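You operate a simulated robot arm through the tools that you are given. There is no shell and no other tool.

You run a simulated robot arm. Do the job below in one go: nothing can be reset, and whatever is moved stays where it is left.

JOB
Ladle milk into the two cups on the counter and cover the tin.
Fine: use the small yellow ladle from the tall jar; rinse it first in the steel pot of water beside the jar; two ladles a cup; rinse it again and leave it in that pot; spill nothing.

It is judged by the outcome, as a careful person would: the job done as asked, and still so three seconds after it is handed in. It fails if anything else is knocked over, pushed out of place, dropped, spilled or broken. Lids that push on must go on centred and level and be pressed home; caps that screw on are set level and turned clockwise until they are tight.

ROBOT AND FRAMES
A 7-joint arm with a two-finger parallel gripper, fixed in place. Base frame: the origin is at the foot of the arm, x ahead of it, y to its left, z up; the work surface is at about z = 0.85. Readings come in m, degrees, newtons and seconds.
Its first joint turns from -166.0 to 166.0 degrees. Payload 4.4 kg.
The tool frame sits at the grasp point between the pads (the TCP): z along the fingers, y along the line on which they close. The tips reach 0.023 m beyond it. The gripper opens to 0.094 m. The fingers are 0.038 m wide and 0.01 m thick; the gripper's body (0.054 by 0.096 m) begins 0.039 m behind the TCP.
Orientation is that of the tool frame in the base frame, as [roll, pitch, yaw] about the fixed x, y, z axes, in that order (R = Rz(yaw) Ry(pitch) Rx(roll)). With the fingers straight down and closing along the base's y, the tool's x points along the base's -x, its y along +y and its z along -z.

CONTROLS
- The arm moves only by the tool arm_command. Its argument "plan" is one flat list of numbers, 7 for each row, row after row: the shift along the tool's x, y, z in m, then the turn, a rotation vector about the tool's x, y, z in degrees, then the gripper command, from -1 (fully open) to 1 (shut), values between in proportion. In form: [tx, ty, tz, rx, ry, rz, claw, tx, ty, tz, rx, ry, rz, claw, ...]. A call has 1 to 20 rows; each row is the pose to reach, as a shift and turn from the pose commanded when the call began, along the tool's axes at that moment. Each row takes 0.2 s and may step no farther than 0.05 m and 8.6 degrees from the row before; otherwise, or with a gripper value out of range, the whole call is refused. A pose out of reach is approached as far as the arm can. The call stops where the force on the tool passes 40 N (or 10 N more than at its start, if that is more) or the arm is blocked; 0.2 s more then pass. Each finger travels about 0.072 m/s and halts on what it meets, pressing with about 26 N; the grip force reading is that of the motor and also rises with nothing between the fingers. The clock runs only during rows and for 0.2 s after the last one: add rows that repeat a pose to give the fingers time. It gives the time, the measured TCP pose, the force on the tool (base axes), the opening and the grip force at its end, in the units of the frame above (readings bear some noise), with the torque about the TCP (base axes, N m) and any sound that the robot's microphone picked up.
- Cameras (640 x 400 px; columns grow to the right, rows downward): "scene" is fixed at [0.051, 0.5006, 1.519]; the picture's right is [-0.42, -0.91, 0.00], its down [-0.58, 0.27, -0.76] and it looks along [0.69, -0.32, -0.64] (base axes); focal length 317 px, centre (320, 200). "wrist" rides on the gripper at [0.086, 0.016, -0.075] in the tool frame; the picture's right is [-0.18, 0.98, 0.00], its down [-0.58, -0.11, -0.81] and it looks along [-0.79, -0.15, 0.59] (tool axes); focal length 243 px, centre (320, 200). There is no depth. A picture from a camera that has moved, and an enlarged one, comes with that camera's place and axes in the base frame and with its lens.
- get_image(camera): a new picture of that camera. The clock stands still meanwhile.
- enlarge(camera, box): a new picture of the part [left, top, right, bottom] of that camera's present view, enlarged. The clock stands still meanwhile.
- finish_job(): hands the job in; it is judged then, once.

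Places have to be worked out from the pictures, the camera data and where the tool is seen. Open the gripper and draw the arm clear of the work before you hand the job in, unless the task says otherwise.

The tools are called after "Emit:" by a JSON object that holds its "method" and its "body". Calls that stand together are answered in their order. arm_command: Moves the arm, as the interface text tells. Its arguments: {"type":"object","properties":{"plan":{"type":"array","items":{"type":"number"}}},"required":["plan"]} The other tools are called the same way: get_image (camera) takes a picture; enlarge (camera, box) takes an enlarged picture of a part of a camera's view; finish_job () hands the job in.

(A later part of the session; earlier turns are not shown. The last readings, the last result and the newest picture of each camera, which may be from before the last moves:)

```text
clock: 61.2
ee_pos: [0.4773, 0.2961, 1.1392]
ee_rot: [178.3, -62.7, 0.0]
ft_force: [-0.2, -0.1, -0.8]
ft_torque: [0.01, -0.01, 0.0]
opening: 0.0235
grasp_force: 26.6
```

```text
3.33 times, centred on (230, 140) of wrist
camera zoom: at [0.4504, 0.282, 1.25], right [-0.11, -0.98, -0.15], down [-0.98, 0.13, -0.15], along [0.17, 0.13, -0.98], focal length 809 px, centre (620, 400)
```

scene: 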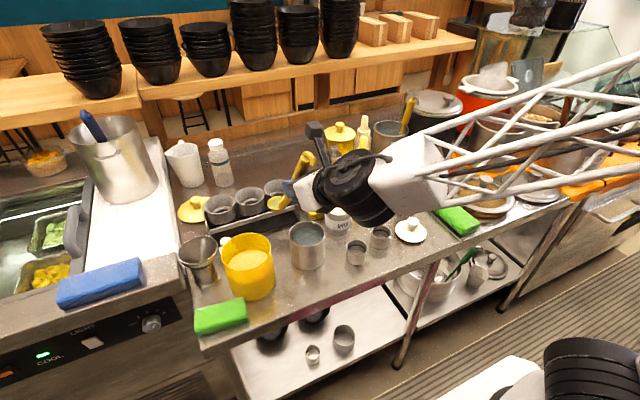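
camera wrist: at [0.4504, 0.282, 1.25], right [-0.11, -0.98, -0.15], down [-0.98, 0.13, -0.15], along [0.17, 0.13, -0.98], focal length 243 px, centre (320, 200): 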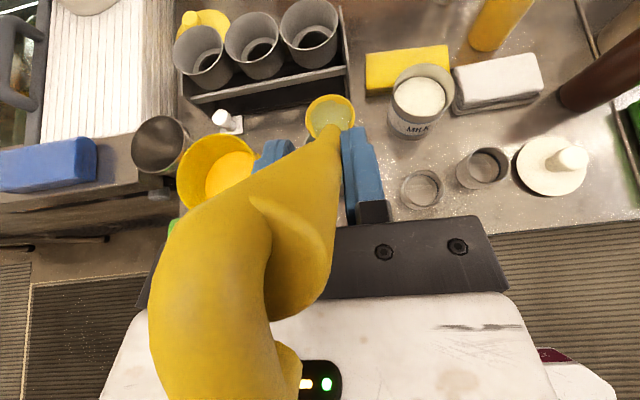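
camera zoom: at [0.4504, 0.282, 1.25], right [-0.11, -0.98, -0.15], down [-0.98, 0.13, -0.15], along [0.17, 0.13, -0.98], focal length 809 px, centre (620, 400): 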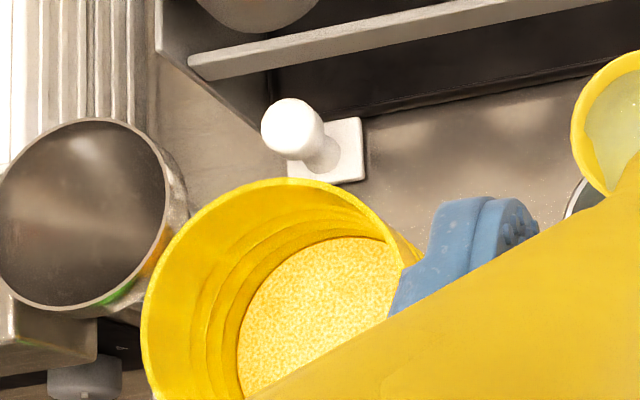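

The bowl is about level here and holds water ~6 mm below the rim. Since it touched the counter, I'll rinse again: pitch it forward ~25° (handle near upright) over the pot while lowering a little; any overflow falls in the pot.

Emit:
{"method": "arm_command", "body": {"plan": [0.0046, 0, 0.0138, 0.6, -8.23, 0, 1, 0.0081, 0, 0.0301, 1.2, -16.47, 0, 1, 0.0099, 0, 0.0482, 1.7, -24.7, 0, 1, 0.0099, 0, 0.0482, 1.7, -24.7, 0, 1]}}

Emit:
{"method": "enlarge", "body": {"camera": "scene", "box": [250, 160, 370, 280]}}

Emit:
{"method": "get_image", "body": {"camera": "wrist"}}

```text
clock: 62.2
ee_pos: [0.5246, 0.294, 1.1248]
ee_rot: [-179.6, -37.9, -0.4]
ft_force: [0.7, -0.6, 0.0]
ft_torque: [0.01, 0.0, -0.01]
opening: 0.0237
grasp_force: 26.6
```

```text
3.33 times, centred on (310, 220) of scene
camera zoom: at [0.051, 0.5006, 1.519], right [-0.42, -0.91, 0.0], down [-0.58, 0.27, -0.76], along [0.69, -0.32, -0.64], focal length 1055 px, centre (353, 133)
```

zoom: 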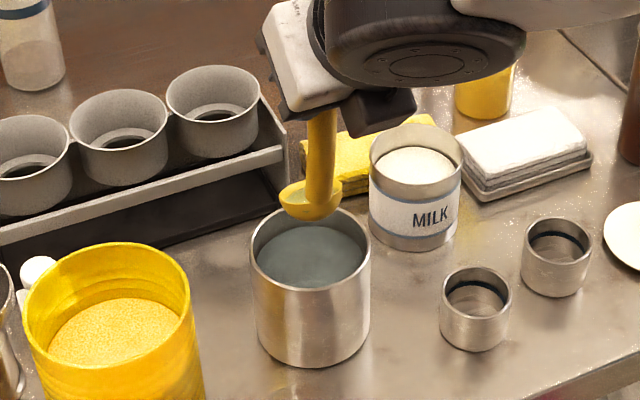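

```text
taken
camera wrist: at [0.5473, 0.2778, 1.2374], right [-0.15, -0.98, -0.12], down [-0.95, 0.11, 0.28], along [-0.26, 0.15, -0.95], focal length 243 px, centre (320, 200)
```

wrist: 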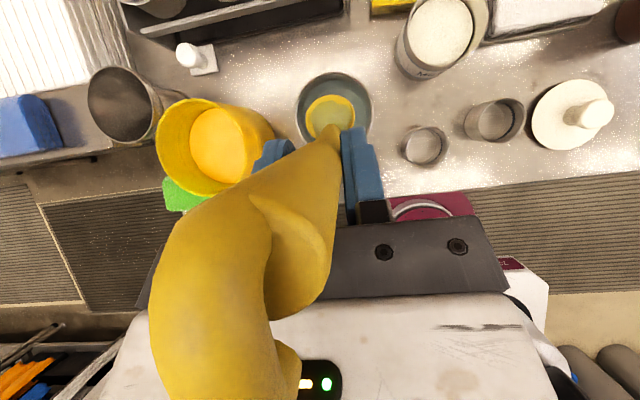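

Both cameras now see the ladle well; it is over the pot. Lowering into the water for the second rinse, then swirling.

Emit:
{"method": "arm_command", "body": {"plan": [-0.0108, 0, 0.0155, 0, 0, 0, 1, -0.0216, 0, 0.031, 0, 0, 0, 1, -0.0324, 0, 0.0465, 0, 0, 0, 1, -0.0431, 0, 0.0619, 0, 0, 0, 1, -0.0539, 0, 0.0774, 0, 0, 0, 1, -0.0647, 0, 0.0929, 0, 0, 0, 1, -0.0647, 0, 0.0929, 0, 0, 0, 1]}}

Emit:
{"method": "enlarge", "body": {"camera": "scene", "box": [250, 180, 370, 280]}}

Emit:
{"method": "enlarge", "body": {"camera": "wrist", "box": [270, 50, 400, 150]}}

```text
clock: 63.8
ee_pos: [0.5318, 0.2953, 1.0132]
ee_rot: [-179.7, -38.1, -0.3]
ft_force: [0.4, -0.4, -1.5]
ft_torque: [-0.02, 0.01, 0.03]
opening: 0.0239
grasp_force: 25.8
```

```text
4.00 times, centred on (310, 230) of scene
camera zoom: at [0.051, 0.5006, 1.519], right [-0.42, -0.91, 0.0], down [-0.58, 0.27, -0.76], along [0.69, -0.32, -0.64], focal length 1266 px, centre (360, 80)
```

zoom: 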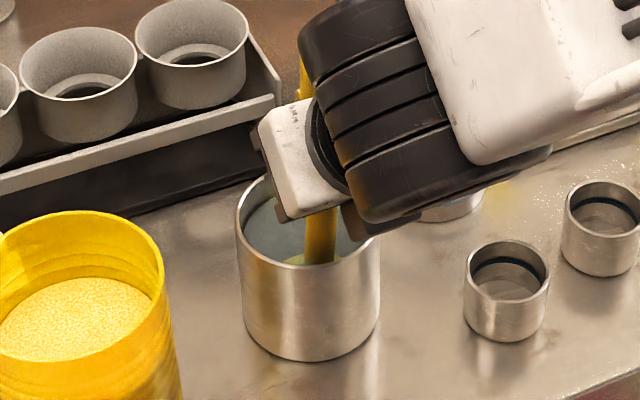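

```text
4.00 times, centred on (335, 100) of wrist
camera zoom: at [0.5539, 0.278, 1.1246], right [-0.15, -0.98, -0.12], down [-0.95, 0.11, 0.28], along [-0.26, 0.15, -0.95], focal length 970 px, centre (260, 600)
```

zoom: 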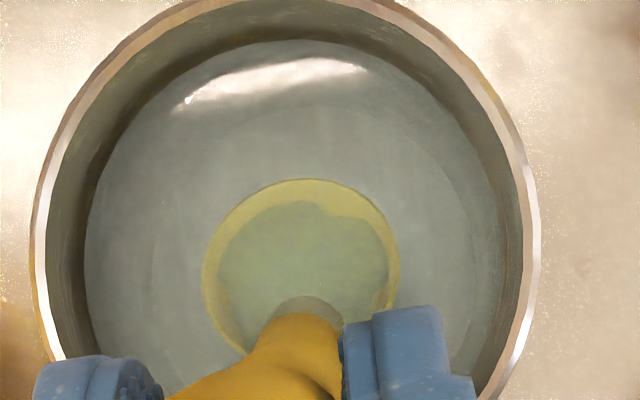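

The bowl is fully under water with room around it. Swirling gently.

Emit:
{"method": "arm_command", "body": {"plan": [0, 0.008, 0, 0, 0, 0, 1, 0.0063, 0, 0.0049, 0, 0, 0, 1, 0, -0.008, 0, 0, 0, 0, 1, 0, 0.008, 0, 0, 0, 0, 1, 0.0063, 0, 0.0049, 0, 0, 0, 1, 0, -0.008, 0, 0, 0, 0, 1, 0, 0.008, 0, 0, 0, 0, 1, 0.0061, 0, -0.0079, 0, 0, 0, 1, 0, 0, 0, 0, 0, 0, 1, 0.0061, 0, -0.0079, 0, 0, 0, 1, 0, 0, 0, 0, 0, 0, 1, 0, 0, 0, 0, 0, 0, 1]}}

Emit:
{"method": "enlarge", "body": {"camera": "wrist", "box": [270, 50, 400, 150]}}

```text
clock: 66.4
ee_pos: [0.5324, 0.2954, 1.0125]
ee_rot: [-179.6, -38.1, -0.5]
ft_force: [0.1, 0.8, -1.2]
ft_torque: [0.03, -0.01, -0.01]
opening: 0.0237
grasp_force: 25.6
```

```text
4.00 times, centred on (335, 100) of wrist
camera zoom: at [0.5543, 0.2788, 1.1245], right [-0.15, -0.98, -0.12], down [-0.95, 0.11, 0.28], along [-0.26, 0.15, -0.95], focal length 970 px, centre (260, 600)
```

zoom: 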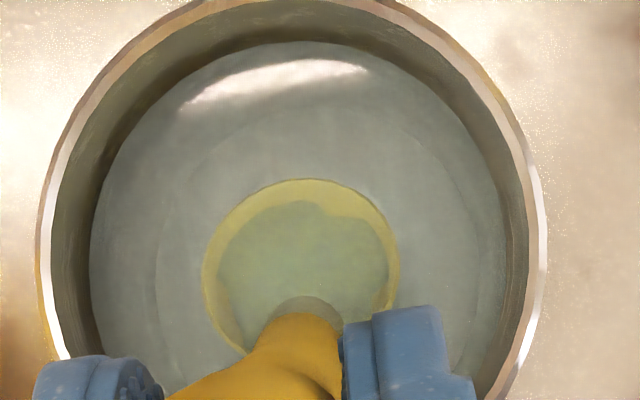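

Rinsed. Lifting out slowly above the pot and waiting for drips.

Emit:
{"method": "arm_command", "body": {"plan": [0.01, 0, -0.0128, 0, 0, 0, 1, 0.02, 0, -0.0257, 0, 0, 0, 1, 0.03, 0, -0.0385, 0, 0, 0, 1, 0.04, 0, -0.0513, 0, 0, 0, 1, 0.05, 0, -0.0641, 0, 0, 0, 1, 0.06, 0, -0.077, 0, 0, 0, 1, 0.07, 0, -0.09, 0, 0, 0, 1, 0.0798, 0, -0.1026, 0, 0, 0, 1, 0.0798, 0, -0.1026, 0, 0, 0, 1, 0.0798, 0, -0.1026, 0, 0, 0, 1, 0.0798, 0, -0.1026, 0, 0, 0, 1, 0.0798, 0, -0.1026, 0, 0, 0, 1]}}

Emit:
{"method": "enlarge", "body": {"camera": "wrist", "box": [290, 70, 390, 150]}}

Emit:
{"method": "enlarge", "body": {"camera": "scene", "box": [270, 180, 350, 260]}}

```text
clock: 69.0
ee_pos: [0.5307, 0.2932, 1.1419]
ee_rot: [-179.6, -38.1, -0.4]
ft_force: [-0.1, 0.2, -0.6]
ft_torque: [0.02, 0.0, 0.0]
opening: 0.0237
grasp_force: 26.0
```

```text
5.00 times, centred on (340, 110) of wrist
camera zoom: at [0.5537, 0.2774, 1.254], right [-0.15, -0.98, -0.12], down [-0.95, 0.11, 0.28], along [-0.26, 0.15, -0.95], focal length 1213 px, centre (220, 650)
```

zoom: 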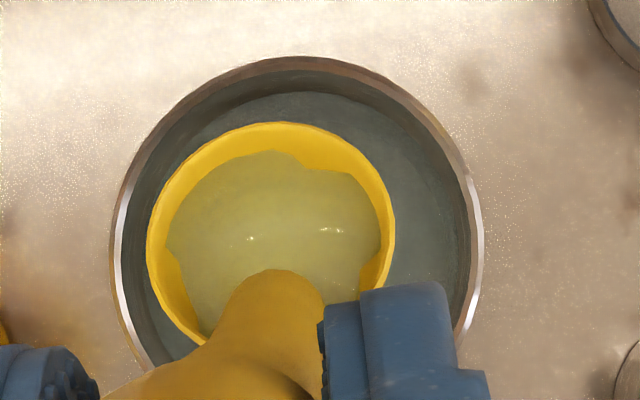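

```text
5.00 times, centred on (310, 220) of scene
camera zoom: at [0.051, 0.5006, 1.519], right [-0.42, -0.91, 0.0], down [-0.58, 0.27, -0.76], along [0.69, -0.32, -0.64], focal length 1583 px, centre (370, 100)
```

zoom: 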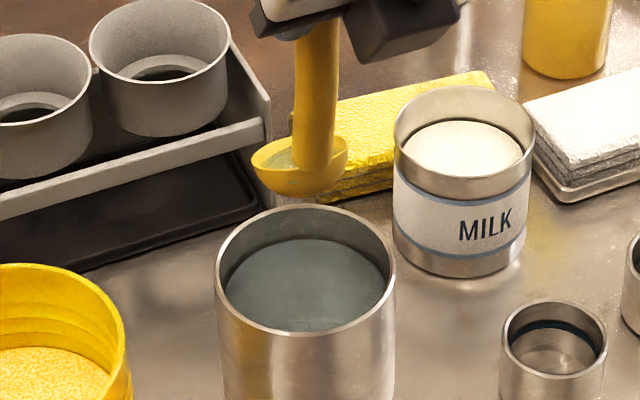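

The ladle holds rinse water. I'll pitch it forward about the bowl to empty it back into the pot — first part, checking reach.

Emit:
{"method": "arm_command", "body": {"plan": [0.0161, 0, 0.0076, 0, -8, 0, 1, 0.031, 0, 0.0173, 0, -16, 0, 1, 0.0444, 0, 0.029, 0, -24, 0, 1, 0.0444, 0, 0.029, 0, -24, 0, 1]}}

Emit:
{"method": "enlarge", "body": {"camera": "scene", "box": [250, 160, 370, 260]}}

Emit:
{"method": "get_image", "body": {"camera": "wrist"}}

```text
clock: 70.0
ee_pos: [0.5838, 0.295, 1.146]
ee_rot: [-179.7, -14.0, -0.3]
ft_force: [-0.1, 0.4, -0.3]
ft_torque: [-0.01, -0.02, 0.02]
opening: 0.0237
grasp_force: 25.6
```

```text
4.00 times, centred on (310, 210) of scene
camera zoom: at [0.051, 0.5006, 1.519], right [-0.42, -0.91, 0.0], down [-0.58, 0.27, -0.76], along [0.69, -0.32, -0.64], focal length 1266 px, centre (360, 160)
```

zoom: 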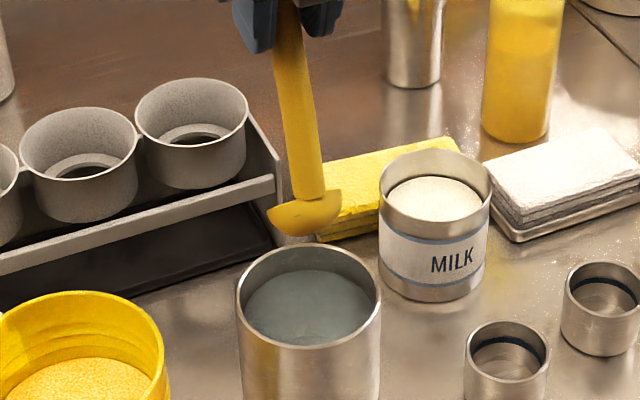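

```text
taken
camera wrist: at [0.6504, 0.2775, 1.2401], right [-0.18, -0.98, -0.05], down [-0.76, 0.11, 0.64], along [-0.63, 0.15, -0.77], focal length 243 px, centre (320, 200)
```

wrist: 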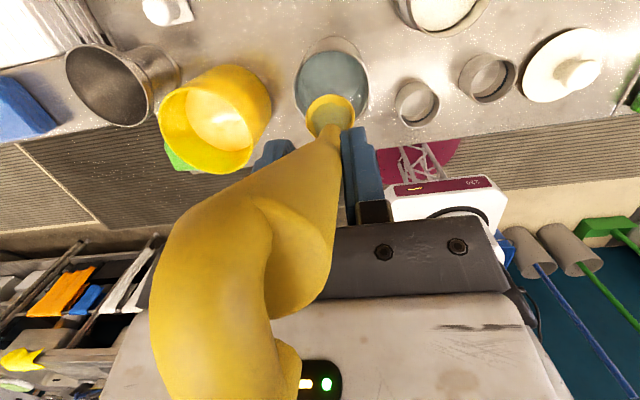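

No pour yet at ~49° of bowl tilt. Continuing to pitch forward.

Emit:
{"method": "arm_command", "body": {"plan": [0.0161, 0, 0.0076, 0, -8, 0, 1, 0.031, 0, 0.0173, 0, -16, 0, 1, 0.0444, 0, 0.029, 0, -24, 0, 1, 0.0444, 0, 0.029, 0, -24, 0, 1]}}

Emit:
{"method": "enlarge", "body": {"camera": "scene", "box": [250, 160, 370, 260]}}

Emit:
{"method": "get_image", "body": {"camera": "wrist"}}

```text
clock: 71.0
ee_pos: [0.6345, 0.2947, 1.1317]
ee_rot: [-179.7, 10.0, -0.1]
ft_force: [-0.1, -0.6, 0.1]
ft_torque: [0.0, 0.01, 0.01]
opening: 0.0236
grasp_force: 26.2
```

```text
4.00 times, centred on (310, 210) of scene
camera zoom: at [0.051, 0.5006, 1.519], right [-0.42, -0.91, 0.0], down [-0.58, 0.27, -0.76], along [0.69, -0.32, -0.64], focal length 1266 px, centre (360, 160)
```

zoom: 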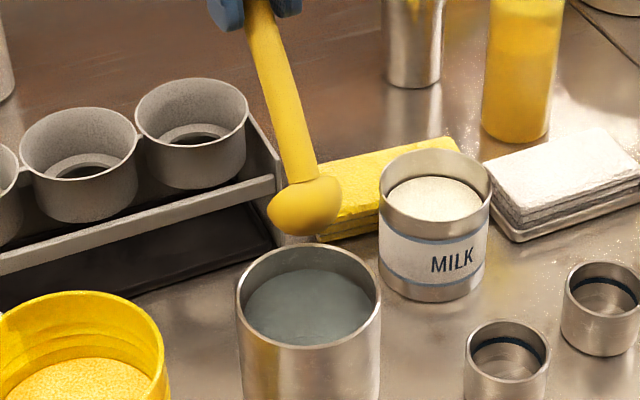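

```text
taken
camera wrist: at [0.7329, 0.2775, 1.1881], right [-0.18, -0.98, 0.03], down [-0.43, 0.11, 0.9], along [-0.88, 0.15, -0.44], focal length 243 px, centre (320, 200)
```

wrist: 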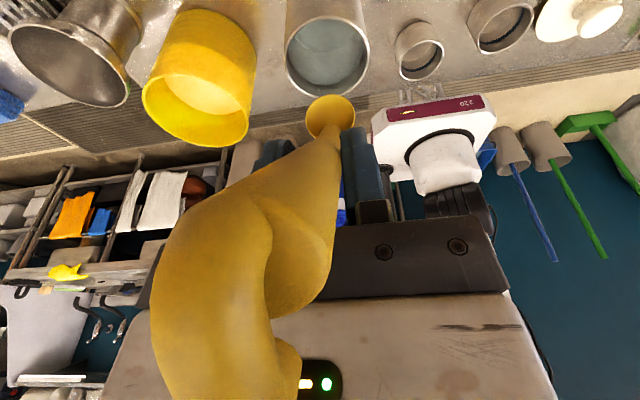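

Emit:
{"method": "enlarge", "body": {"camera": "wrist", "box": [290, 70, 390, 150]}}

Emit:
{"method": "enlarge", "body": {"camera": "scene", "box": [290, 190, 350, 250]}}

```text
5.00 times, centred on (340, 110) of wrist
camera zoom: at [0.7329, 0.2775, 1.1881], right [-0.18, -0.98, 0.03], down [-0.43, 0.11, 0.9], along [-0.88, 0.15, -0.44], focal length 1213 px, centre (220, 650)
```

zoom: 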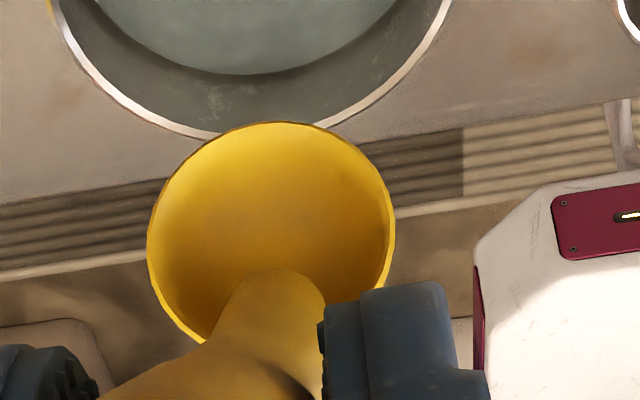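

```text
6.67 times, centred on (320, 220) of scene
camera zoom: at [0.051, 0.5006, 1.519], right [-0.42, -0.91, 0.0], down [-0.58, 0.27, -0.76], along [0.69, -0.32, -0.64], focal length 2111 px, centre (320, 67)
```

zoom: 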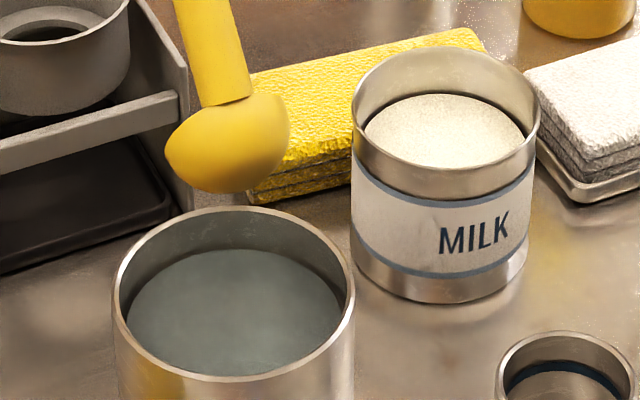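

The ladle is empty and clean. Pitching back to a carrying attitude (p≈44°) above the pot.

Emit:
{"method": "arm_command", "body": {"plan": [-0.017, 0, -0.0052, 0, 8, 0, 1, -0.0345, 0, -0.008, 0, 16, 0, 1, -0.0523, 0, -0.0083, 0, 24, 0, 1, -0.0699, 0, -0.0061, 0, 32, 0, 1, -0.0871, 0, -0.0016, 0, 40, 0, 1, -0.1034, 0, 0.0053, 0, 48, 0, 1, -0.1186, 0, 0.0145, 0, 56, 0, 1, -0.1186, 0, 0.0145, 0, 56, 0, 1]}}

Emit:
{"method": "enlarge", "body": {"camera": "scene", "box": [250, 160, 370, 260]}}

Emit:
{"method": "get_image", "body": {"camera": "wrist"}}

```text
clock: 72.8
ee_pos: [0.5148, 0.2951, 1.1359]
ee_rot: [-179.5, -46.1, -0.6]
ft_force: [-0.4, -0.5, -1.0]
ft_torque: [0.0, -0.01, 0.02]
opening: 0.0236
grasp_force: 25.7
```

```text
4.00 times, centred on (310, 210) of scene
camera zoom: at [0.051, 0.5006, 1.519], right [-0.42, -0.91, 0.0], down [-0.58, 0.27, -0.76], along [0.69, -0.32, -0.64], focal length 1266 px, centre (360, 160)
```

zoom: 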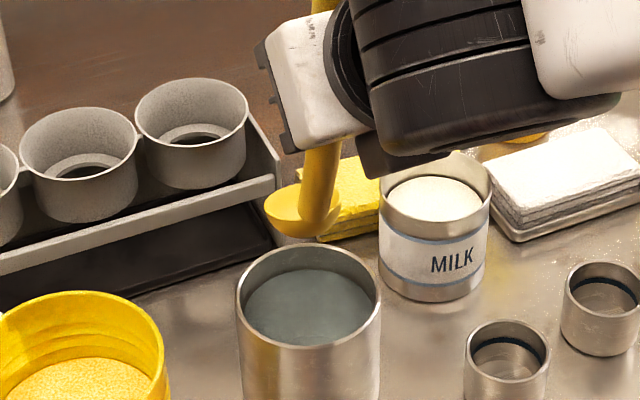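

```text
taken
camera wrist: at [0.5211, 0.2779, 1.2498], right [-0.13, -0.98, -0.14], down [-0.98, 0.11, 0.14], along [-0.12, 0.15, -0.98], focal length 243 px, centre (320, 200)
```

wrist: 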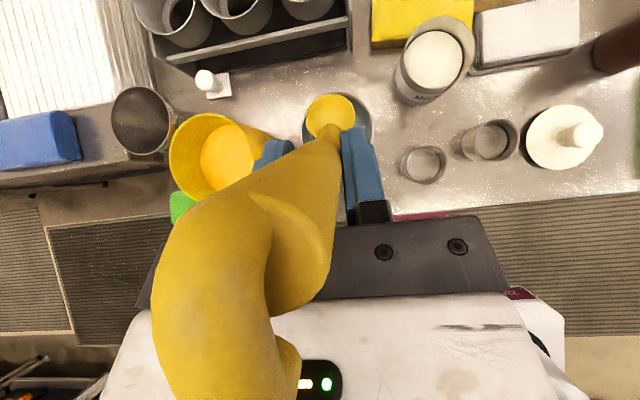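

Ladle upright, empty. Let me measure tin, cups and lid in this overhead wrist view.

Emit:
{"method": "enlarge", "body": {"camera": "wrist", "box": [370, 0, 498, 110]}}

Emit:
{"method": "enlarge", "body": {"camera": "wrist", "box": [390, 95, 610, 195]}}

```text
3.64 times, centred on (434, 55) of wrist
camera zoom: at [0.5211, 0.2779, 1.2498], right [-0.13, -0.98, -0.14], down [-0.98, 0.11, 0.14], along [-0.12, 0.15, -0.98], focal length 882 px, centre (-94, 727)
```

zoom: 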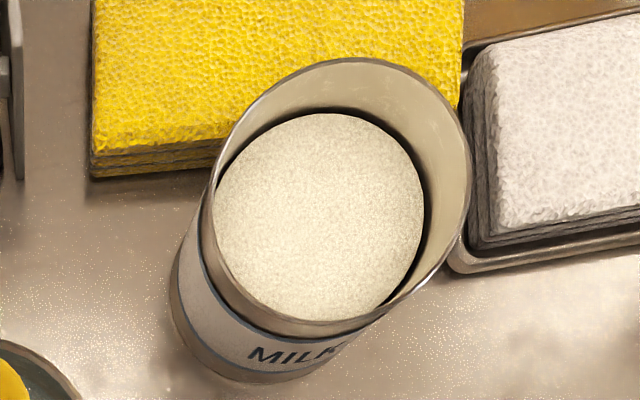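

```text
2.91 times, centred on (500, 145) of wrist
camera zoom: at [0.5211, 0.2779, 1.2498], right [-0.13, -0.98, -0.14], down [-0.98, 0.11, 0.14], along [-0.12, 0.15, -0.98], focal length 706 px, centre (-204, 360)
```

zoom: 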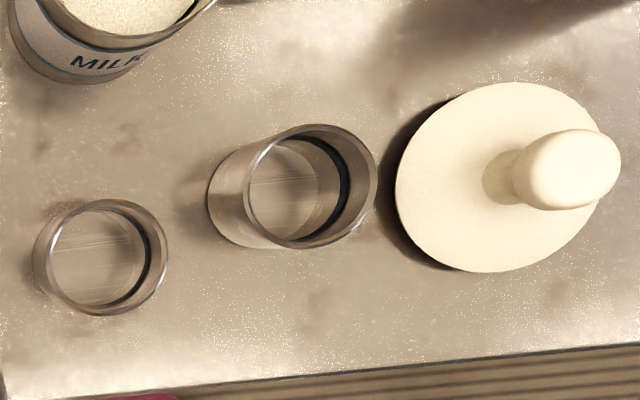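

Combining all views I place the tin's rim at about (0.639, 0.165, 0.919) with milk ~16 mm below it. Moving the empty ladle over the tin at height to check alignment.

Emit:
{"method": "arm_command", "body": {"plan": [0.0137, 0.0325, 0.0143, 0, 0, 0, 1, 0.0275, 0.065, 0.0286, 0, 0, 0, 1, 0.0412, 0.0975, 0.0428, 0, 0, 0, 1, 0.0549, 0.13, 0.0571, 0, 0, 0, 1, 0.0549, 0.13, 0.0571, 0, 0, 0, 1]}}

Emit:
{"method": "get_image", "body": {"camera": "wrist"}}

Emit:
{"method": "enlarge", "body": {"camera": "wrist", "box": [270, 50, 400, 150]}}

Emit:
{"method": "get_image", "body": {"camera": "scene"}}

```text
clock: 74.0
ee_pos: [0.5942, 0.1619, 1.1351]
ee_rot: [-179.6, -46.1, -0.5]
ft_force: [0.5, -0.4, -0.8]
ft_torque: [0.03, 0.01, -0.01]
opening: 0.0238
grasp_force: 25.8
```

```text
taken
camera wrist: at [0.6003, 0.146, 1.2497], right [-0.13, -0.98, -0.14], down [-0.98, 0.11, 0.14], along [-0.12, 0.15, -0.98], focal length 243 px, centre (320, 200)
```

wrist: 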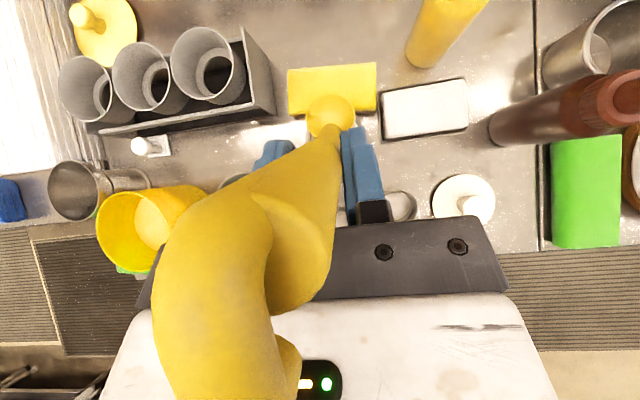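

```text
4.00 times, centred on (335, 100) of wrist
camera zoom: at [0.6003, 0.146, 1.2497], right [-0.13, -0.98, -0.14], down [-0.98, 0.11, 0.14], along [-0.12, 0.15, -0.98], focal length 970 px, centre (260, 600)
```

zoom: 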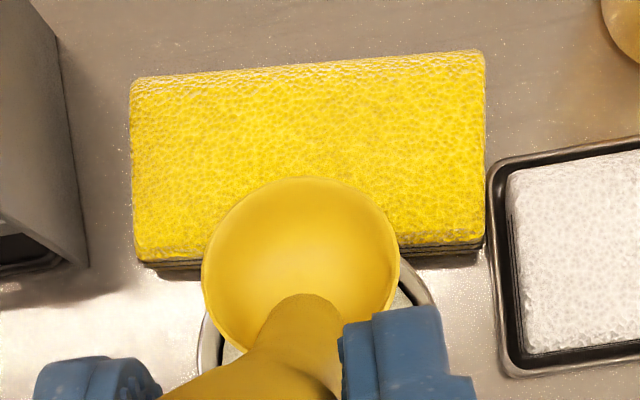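

```text
taken
```

scene: 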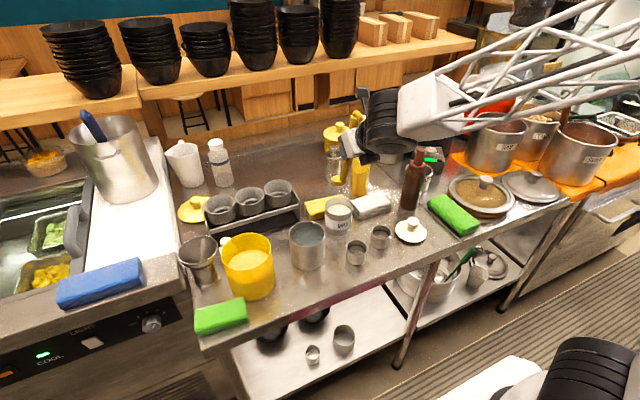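

Alignment with the tin matches my estimate within ~2 mm. Lowering to just above the tin's rim and checking again.

Emit:
{"method": "arm_command", "body": {"plan": [-0.018, -0.001, 0.0173, 0, 0, 0, 1, -0.036, -0.002, 0.0347, 0, 0, 0, 1, -0.054, -0.003, 0.052, 0, 0, 0, 1, -0.054, -0.003, 0.052, 0, 0, 0, 1]}}

Emit:
{"method": "enlarge", "body": {"camera": "wrist", "box": [270, 50, 400, 150]}}

Emit:
{"method": "enlarge", "body": {"camera": "scene", "box": [300, 160, 400, 240]}}

```text
clock: 75.0
ee_pos: [0.5932, 0.167, 1.0604]
ee_rot: [-179.7, -46.3, -0.5]
ft_force: [0.6, -0.7, -0.7]
ft_torque: [0.03, 0.0, 0.01]
opening: 0.0234
grasp_force: 26.0
```

```text
4.00 times, centred on (335, 100) of wrist
camera zoom: at [0.5999, 0.1507, 1.1752], right [-0.13, -0.98, -0.14], down [-0.98, 0.11, 0.14], along [-0.12, 0.15, -0.98], focal length 970 px, centre (260, 600)
```

zoom: 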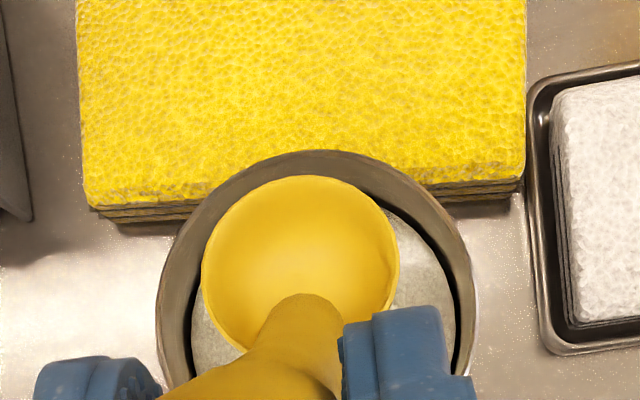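

```text
5.00 times, centred on (350, 200) of scene
camera zoom: at [0.051, 0.5006, 1.519], right [-0.42, -0.91, 0.0], down [-0.58, 0.27, -0.76], along [0.69, -0.32, -0.64], focal length 1583 px, centre (170, 200)
```

zoom: 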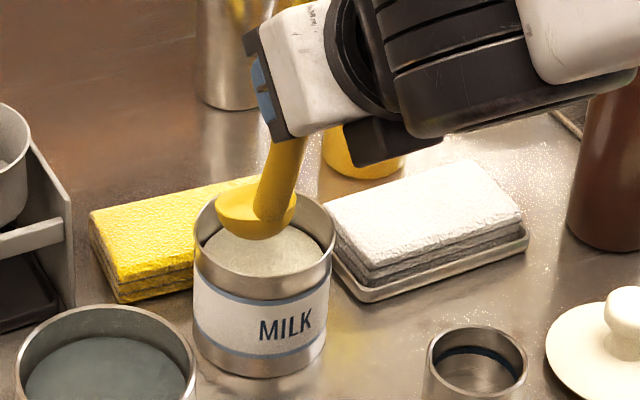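

The bowl is well placed inside the tin's outline. Dipping slowly into the milk (bowl rim to z≈0.884).

Emit:
{"method": "arm_command", "body": {"plan": [-0.0106, 0.001, 0.0109, 0, 0, 0, 1, -0.0213, 0.002, 0.0219, 0, 0, 0, 1, -0.032, 0.002, 0.0328, 0, 0, 0, 1, -0.0426, 0.002, 0.0437, 0, 0, 0, 1, -0.0426, 0.002, 0.0437, 0, 0, 0, 1]}}

Emit:
{"method": "enlarge", "body": {"camera": "wrist", "box": [270, 50, 400, 150]}}

Emit:
{"method": "enlarge", "body": {"camera": "scene", "box": [300, 160, 400, 240]}}

```text
clock: 76.2
ee_pos: [0.5959, 0.1654, 0.9998]
ee_rot: [-179.6, -46.1, -0.5]
ft_force: [0.2, -0.6, -1.0]
ft_torque: [0.01, -0.03, 0.0]
opening: 0.0238
grasp_force: 26.3
```

```text
4.00 times, centred on (335, 100) of wrist
camera zoom: at [0.602, 0.1498, 1.1136], right [-0.13, -0.98, -0.14], down [-0.98, 0.11, 0.14], along [-0.12, 0.15, -0.98], focal length 970 px, centre (260, 600)
```

zoom: 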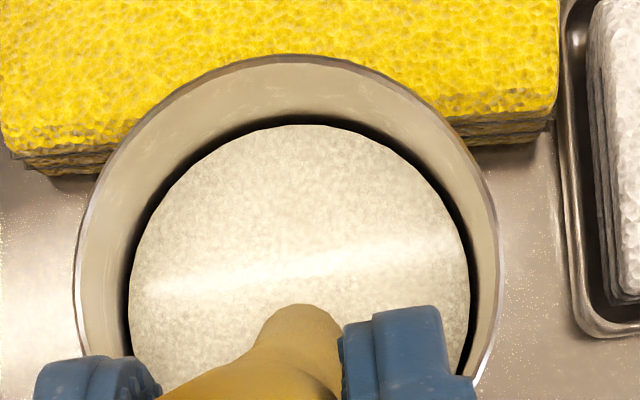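

```text
5.00 times, centred on (350, 200) of scene
camera zoom: at [0.051, 0.5006, 1.519], right [-0.42, -0.91, 0.0], down [-0.58, 0.27, -0.76], along [0.69, -0.32, -0.64], focal length 1583 px, centre (170, 200)
```

zoom: 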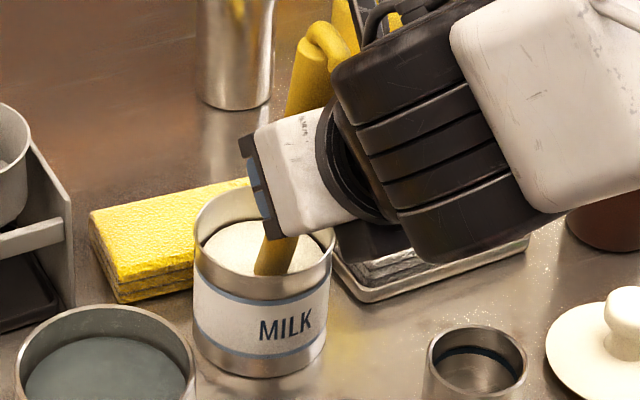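

Milk covers the bowl. Lifting slowly while levelling the bowl by 8°, then holding above the tin until it stops dripping.

Emit:
{"method": "arm_command", "body": {"plan": [-0.0012, 0, -0.0098, 0, 4, 0, 1, -0.0026, 0, -0.0191, 0, 8, 0, 1, 0.0028, 0, -0.0243, 0, 8, 0, 1, 0.0082, 0, -0.0295, 0, 8, 0, 1, 0.019, 0, -0.0399, 0, 8, 0, 1, 0.0298, 0, -0.0503, 0, 8, 0, 1, 0.0406, 0, -0.0607, 0, 8, 0, 1, 0.0551, 0, -0.0745, 0, 8, 0, 1, 0.0551, 0, -0.0745, 0, 8, 0, 1, 0.0551, 0, -0.0745, 0, 8, 0, 1]}}

Emit:
{"method": "enlarge", "body": {"camera": "wrist", "box": [270, 50, 400, 150]}}

Emit:
{"method": "enlarge", "body": {"camera": "scene", "box": [300, 140, 400, 240]}}

```text
clock: 78.4
ee_pos: [0.5809, 0.1655, 1.0897]
ee_rot: [-179.5, -54.1, -0.6]
ft_force: [0.5, 0.0, -0.2]
ft_torque: [0.0, 0.03, 0.0]
opening: 0.0237
grasp_force: 26.0
```

```text
4.00 times, centred on (335, 100) of wrist
camera zoom: at [0.571, 0.1485, 1.2039], right [-0.11, -0.98, -0.15], down [-0.99, 0.11, 0.0], along [0.01, 0.15, -0.99], focal length 970 px, centre (260, 600)
```

zoom: 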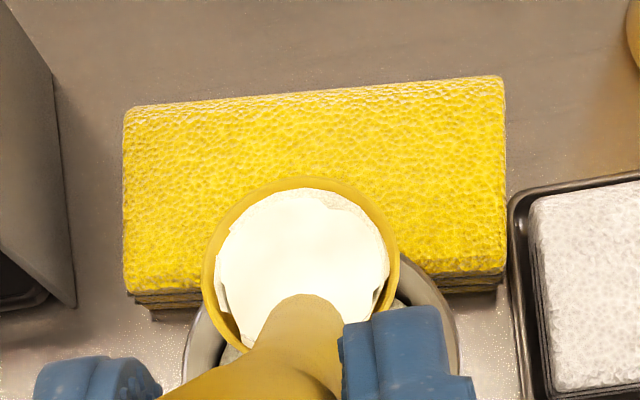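

```text
4.00 times, centred on (350, 190) of scene
camera zoom: at [0.051, 0.5006, 1.519], right [-0.42, -0.91, 0.0], down [-0.58, 0.27, -0.76], along [0.69, -0.32, -0.64], focal length 1266 px, centre (200, 240)
```

zoom: 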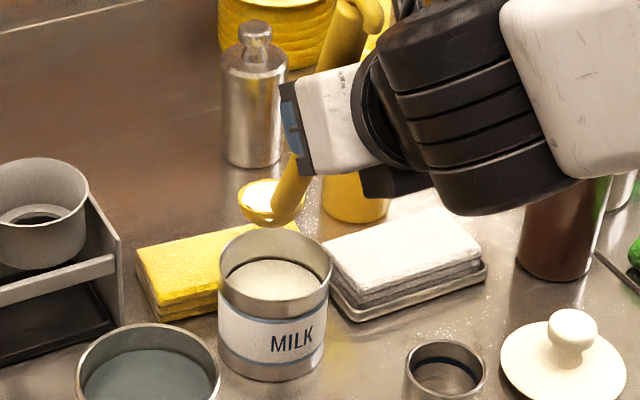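

The ladle is full of milk. I'll check closely that nothing is dripping before moving.

Emit:
{"method": "enlarge", "body": {"camera": "scene", "box": [345, 170, 395, 210]}}

Emit:
{"method": "arm_command", "body": {"plan": [0, 0, 0, 0, 0, 0, 1, 0, 0, 0, 0, 0, 0, 1, 0, 0, 0, 0, 0, 0, 1, 0, 0, 0, 0, 0, 0, 1, 0, 0, 0, 0, 0, 0, 1]}}

Emit:
{"method": "enlarge", "body": {"camera": "scene", "box": [345, 170, 395, 210]}}

```text
10.00 times, centred on (370, 190) of scene
camera zoom: at [0.051, 0.5006, 1.519], right [-0.42, -0.91, 0.0], down [-0.58, 0.27, -0.76], along [0.69, -0.32, -0.64], focal length 3166 px, centre (-180, 300)
```

zoom: 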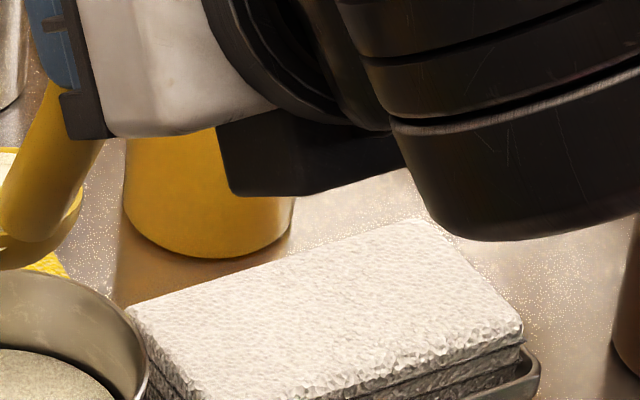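

```text
clock: 79.6
ee_pos: [0.5808, 0.1642, 1.0894]
ee_rot: [-179.5, -54.2, -0.6]
ft_force: [0.2, -0.3, 0.2]
ft_torque: [0.01, -0.02, 0.0]
opening: 0.0237
grasp_force: 26.1
```

```text
10.00 times, centred on (370, 190) of scene
camera zoom: at [0.051, 0.5006, 1.519], right [-0.42, -0.91, 0.0], down [-0.58, 0.27, -0.76], along [0.69, -0.32, -0.64], focal length 3166 px, centre (-180, 300)
```

zoom: 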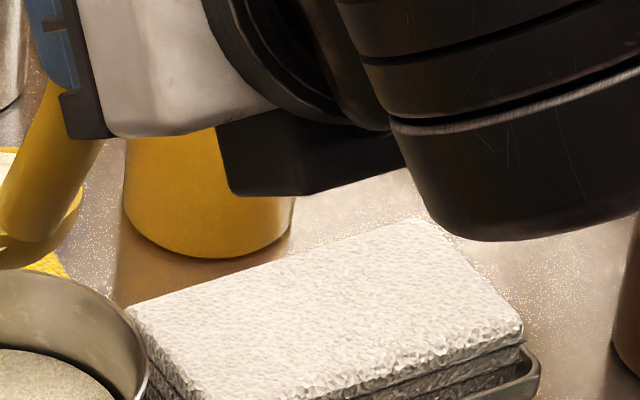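

No drips. Carrying the full ladle gently, level, over to cup 1 at (0.508, 0.178).

Emit:
{"method": "arm_command", "body": {"plan": [-0.0044, -0.0007, -0.0061, 0, 0, 0, 1, -0.0141, -0.0022, -0.0194, 0, 0, 0, 1, -0.0282, -0.0044, -0.0389, 0, 0, 0, 1, -0.044, -0.0069, -0.0608, 0, 0, 0, 1, -0.0598, -0.0094, -0.0826, 0, 0, 0, 1, -0.0739, -0.0116, -0.1021, 0, 0, 0, 1, -0.0836, -0.0131, -0.1154, 0, 0, 0, 1, -0.088, -0.0138, -0.1215, 0, 0, 0, 1, -0.088, -0.0138, -0.1215, 0, 0, 0, 1]}}

Emit:
{"method": "enlarge", "body": {"camera": "wrist", "box": [270, 50, 400, 150]}}

Emit:
{"method": "get_image", "body": {"camera": "scene"}}

```text
clock: 81.6
ee_pos: [0.4301, 0.1788, 1.0903]
ee_rot: [-179.5, -54.1, -0.6]
ft_force: [1.0, -0.2, -1.0]
ft_torque: [0.0, 0.0, -0.01]
opening: 0.0235
grasp_force: 26.3
```

```text
4.00 times, centred on (335, 100) of wrist
camera zoom: at [0.421, 0.1636, 1.2044], right [-0.11, -0.98, -0.15], down [-0.99, 0.11, 0.0], along [0.01, 0.15, -0.99], focal length 970 px, centre (260, 600)
```

zoom: 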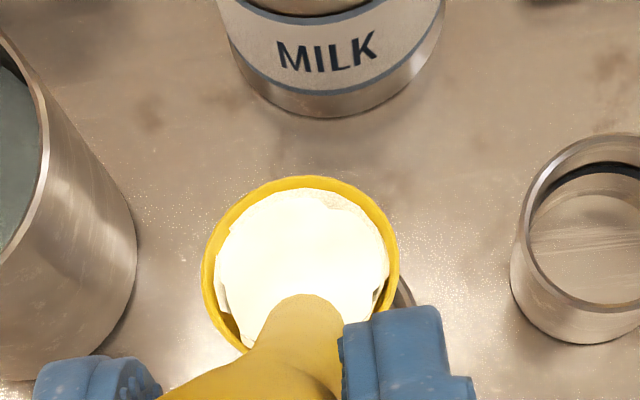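

```text
taken
```

scene: 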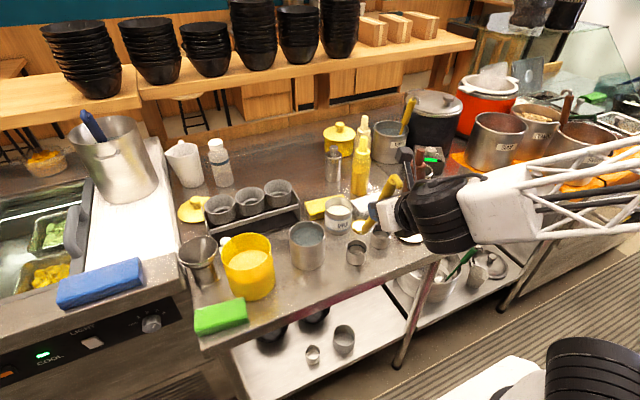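

The full bowl sits right above cup 1. Lowering close over the cup (bowl centre to z≈0.936).

Emit:
{"method": "arm_command", "body": {"plan": [-0.0097, 0, 0.007, 0, 0, 0, 1, -0.0211, 0, 0.0152, 0, 0, 0, 1, -0.0324, 0, 0.0235, 0, 0, 0, 1, -0.0381, 0, 0.0276, 0, 0, 0, 1, -0.0381, 0, 0.0276, 0, 0, 0, 1]}}

Emit:
{"method": "enlarge", "body": {"camera": "wrist", "box": [270, 50, 400, 150]}}

Emit:
{"method": "enlarge", "body": {"camera": "scene", "box": [310, 190, 430, 290]}}

```text
clock: 82.8
ee_pos: [0.4319, 0.1803, 1.044]
ee_rot: [-179.5, -54.2, -0.5]
ft_force: [0.5, -0.2, -1.5]
ft_torque: [0.03, -0.03, 0.02]
opening: 0.0234
grasp_force: 25.9
```

```text
4.00 times, centred on (335, 100) of wrist
camera zoom: at [0.4207, 0.1637, 1.1573], right [-0.11, -0.98, -0.15], down [-0.99, 0.11, 0.0], along [0.01, 0.15, -0.99], focal length 970 px, centre (260, 600)
```

zoom: 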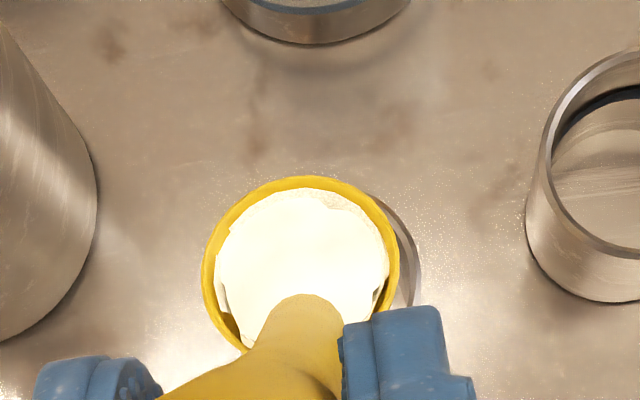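

```text
4.00 times, centred on (370, 240) of scene
camera zoom: at [0.051, 0.5006, 1.519], right [-0.42, -0.91, 0.0], down [-0.58, 0.27, -0.76], along [0.69, -0.32, -0.64], focal length 1266 px, centre (120, 40)
```

zoom: 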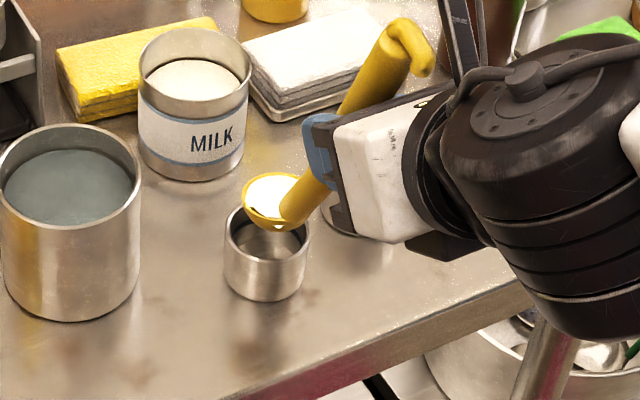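

The bowl is over the cup. Starting the pour: pitching forward slowly about the bowl, first 40°.

Emit:
{"method": "arm_command", "body": {"plan": [0.0102, 0, 0.0045, 0, -5, 0, 1, 0.0199, 0, 0.0097, 0, -10, 0, 1, 0.0291, 0, 0.0159, 0, -15, 0, 1, 0.0378, 0, 0.0228, 0, -20, 0, 1, 0.0459, 0, 0.0304, 0, -25, 0, 1, 0.0533, 0, 0.0388, 0, -30, 0, 1, 0.0599, 0, 0.0477, 0, -35, 0, 1, 0.0657, 0, 0.0572, 0, -40, 0, 1]}}

Emit:
{"method": "enlarge", "body": {"camera": "scene", "box": [310, 190, 430, 290]}}

Emit:
{"method": "enlarge", "body": {"camera": "wrist", "box": [270, 30, 400, 150]}}

```text
clock: 84.6
ee_pos: [0.5165, 0.1796, 1.0631]
ee_rot: [-179.6, -14.0, -0.4]
ft_force: [-0.9, -0.4, -1.4]
ft_torque: [0.01, 0.03, -0.02]
opening: 0.0234
grasp_force: 25.5
```

```text
4.00 times, centred on (370, 240) of scene
camera zoom: at [0.051, 0.5006, 1.519], right [-0.42, -0.91, 0.0], down [-0.58, 0.27, -0.76], along [0.69, -0.32, -0.64], focal length 1266 px, centre (120, 40)
```

zoom: 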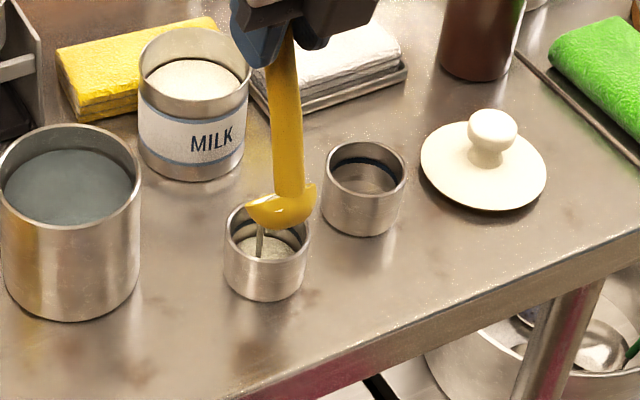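

```text
3.33 times, centred on (335, 90) of wrist
camera zoom: at [0.5814, 0.1629, 1.1569], right [-0.18, -0.98, -0.05], down [-0.76, 0.11, 0.64], along [-0.62, 0.16, -0.77], focal length 809 px, centre (270, 567)
```

zoom: 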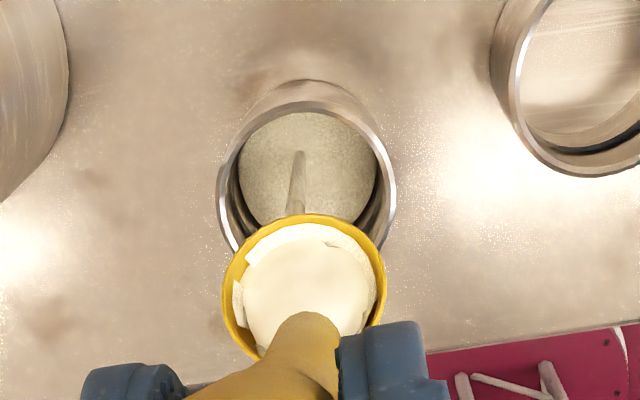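

Milk is flowing neatly into cup 1. Continuing the tilt to empty the bowl and holding.

Emit:
{"method": "arm_command", "body": {"plan": [0.0102, 0, 0.0045, 0, -5, 0, 1, 0.0199, 0, 0.0097, 0, -10, 0, 1, 0.0291, 0, 0.0159, 0, -15, 0, 1, 0.0378, 0, 0.0228, 0, -20, 0, 1, 0.0459, 0, 0.0304, 0, -25, 0, 1, 0.0459, 0, 0.0304, 0, -25, 0, 1, 0.0459, 0, 0.0304, 0, -25, 0, 1, 0.0459, 0, 0.0304, 0, -25, 0, 1]}}

Emit:
{"method": "enlarge", "body": {"camera": "scene", "box": [310, 190, 430, 290]}}

Emit:
{"method": "enlarge", "body": {"camera": "wrist", "box": [270, 10, 400, 150]}}

```text
clock: 86.4
ee_pos: [0.5689, 0.1798, 1.0449]
ee_rot: [-179.7, 10.9, -0.1]
ft_force: [0.7, 0.1, -0.4]
ft_torque: [0.0, 0.01, 0.0]
opening: 0.0236
grasp_force: 25.9
```

```text
4.00 times, centred on (370, 240) of scene
camera zoom: at [0.051, 0.5006, 1.519], right [-0.42, -0.91, 0.0], down [-0.58, 0.27, -0.76], along [0.69, -0.32, -0.64], focal length 1266 px, centre (120, 40)
```

zoom: 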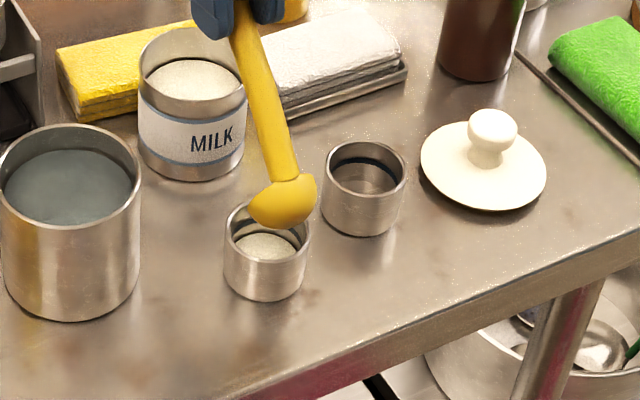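

```text
2.86 times, centred on (335, 80) of wrist
camera zoom: at [0.6667, 0.1627, 1.1019], right [-0.18, -0.98, 0.03], down [-0.42, 0.11, 0.9], along [-0.89, 0.15, -0.43], focal length 693 px, centre (277, 543)
```

zoom: 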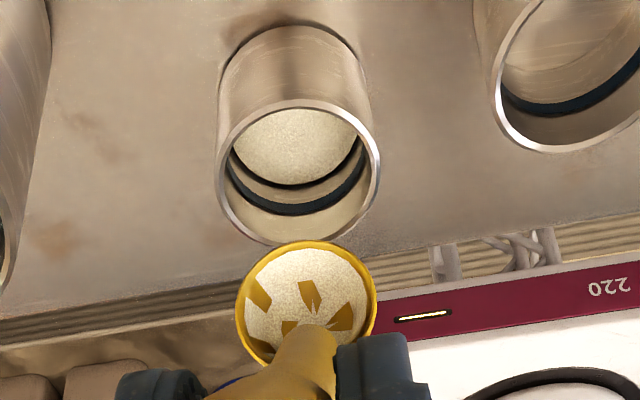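

A thin residue remains in the bowl; tilting a little further and waiting for it to drain into the cup.

Emit:
{"method": "arm_command", "body": {"plan": [0.0102, 0, 0.0045, 0, -5, 0, 1, 0.0199, 0, 0.0097, 0, -10, 0, 1, 0.0199, 0, 0.0097, 0, -10, 0, 1, 0.0199, 0, 0.0097, 0, -10, 0, 1, 0.0199, 0, 0.0097, 0, -10, 0, 1, 0.0199, 0, 0.0097, 0, -10, 0, 1, 0.0199, 0, 0.0097, 0, -10, 0, 1]}}

Emit:
{"method": "enlarge", "body": {"camera": "scene", "box": [330, 210, 410, 280]}}

Emit:
{"method": "enlarge", "body": {"camera": "wrist", "box": [270, 10, 400, 150]}}

```text
clock: 88.0
ee_pos: [0.5849, 0.1794, 1.0319]
ee_rot: [-179.8, 20.9, 0.0]
ft_force: [0.1, 0.3, -0.6]
ft_torque: [-0.04, 0.01, -0.05]
opening: 0.0237
grasp_force: 25.6
```

```text
5.71 times, centred on (370, 245) of scene
camera zoom: at [0.051, 0.5006, 1.519], right [-0.42, -0.91, 0.0], down [-0.58, 0.27, -0.76], along [0.69, -0.32, -0.64], focal length 1809 px, centre (34, -57)
```

zoom: 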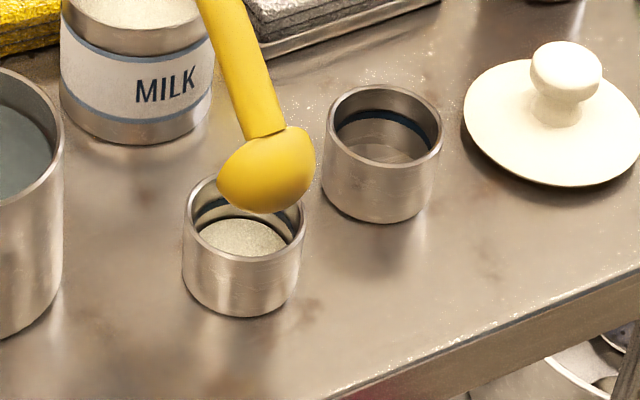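

```text
2.86 times, centred on (335, 80) of wrist
camera zoom: at [0.6926, 0.1629, 1.0704], right [-0.18, -0.98, 0.06], down [-0.25, 0.1, 0.96], along [-0.95, 0.15, -0.27], focal length 693 px, centre (277, 543)
```

zoom: 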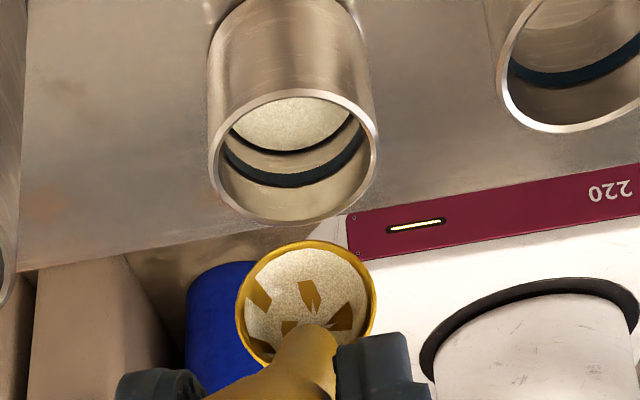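

Only a thin clinging film is left. Pitching back over the cup to the dipping attitude.

Emit:
{"method": "arm_command", "body": {"plan": [-0.017, 0, -0.0052, 0, 8, 0, 1, -0.0345, 0, -0.008, 0, 16, 0, 1, -0.0523, 0, -0.0083, 0, 24, 0, 1, -0.0699, 0, -0.0061, 0, 32, 0, 1, -0.0871, 0, -0.0016, 0, 40, 0, 1, -0.1034, 0, 0.0053, 0, 48, 0, 1, -0.1186, 0, 0.0145, 0, 56, 0, 1, -0.1325, 0, 0.0256, 0, 64, 0, 1, -0.1372, 0, 0.0303, 0, 67, 0, 1, -0.1372, 0, 0.0303, 0, 67, 0, 1]}}

Emit:
{"method": "enlarge", "body": {"camera": "scene", "box": [310, 190, 430, 290]}}

Emit:
{"method": "enlarge", "body": {"camera": "wrist", "box": [270, 50, 400, 150]}}

```text
clock: 90.2
ee_pos: [0.4463, 0.1802, 1.052]
ee_rot: [-179.6, -46.1, -0.5]
ft_force: [0.6, -0.4, -0.4]
ft_torque: [-0.02, 0.05, 0.01]
opening: 0.0236
grasp_force: 26.3
```

```text
4.00 times, centred on (370, 240) of scene
camera zoom: at [0.051, 0.5006, 1.519], right [-0.42, -0.91, 0.0], down [-0.58, 0.27, -0.76], along [0.69, -0.32, -0.64], focal length 1266 px, centre (120, 40)
```

zoom: 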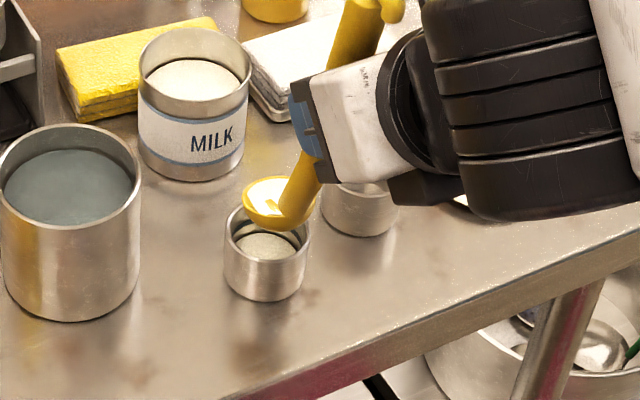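

```text
4.00 times, centred on (335, 100) of wrist
camera zoom: at [0.452, 0.1638, 1.1665], right [-0.13, -0.98, -0.14], down [-0.98, 0.11, 0.14], along [-0.12, 0.15, -0.98], focal length 970 px, centre (260, 600)
```

zoom: 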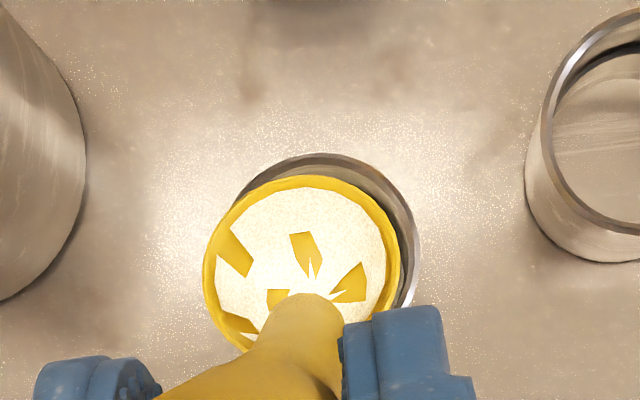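

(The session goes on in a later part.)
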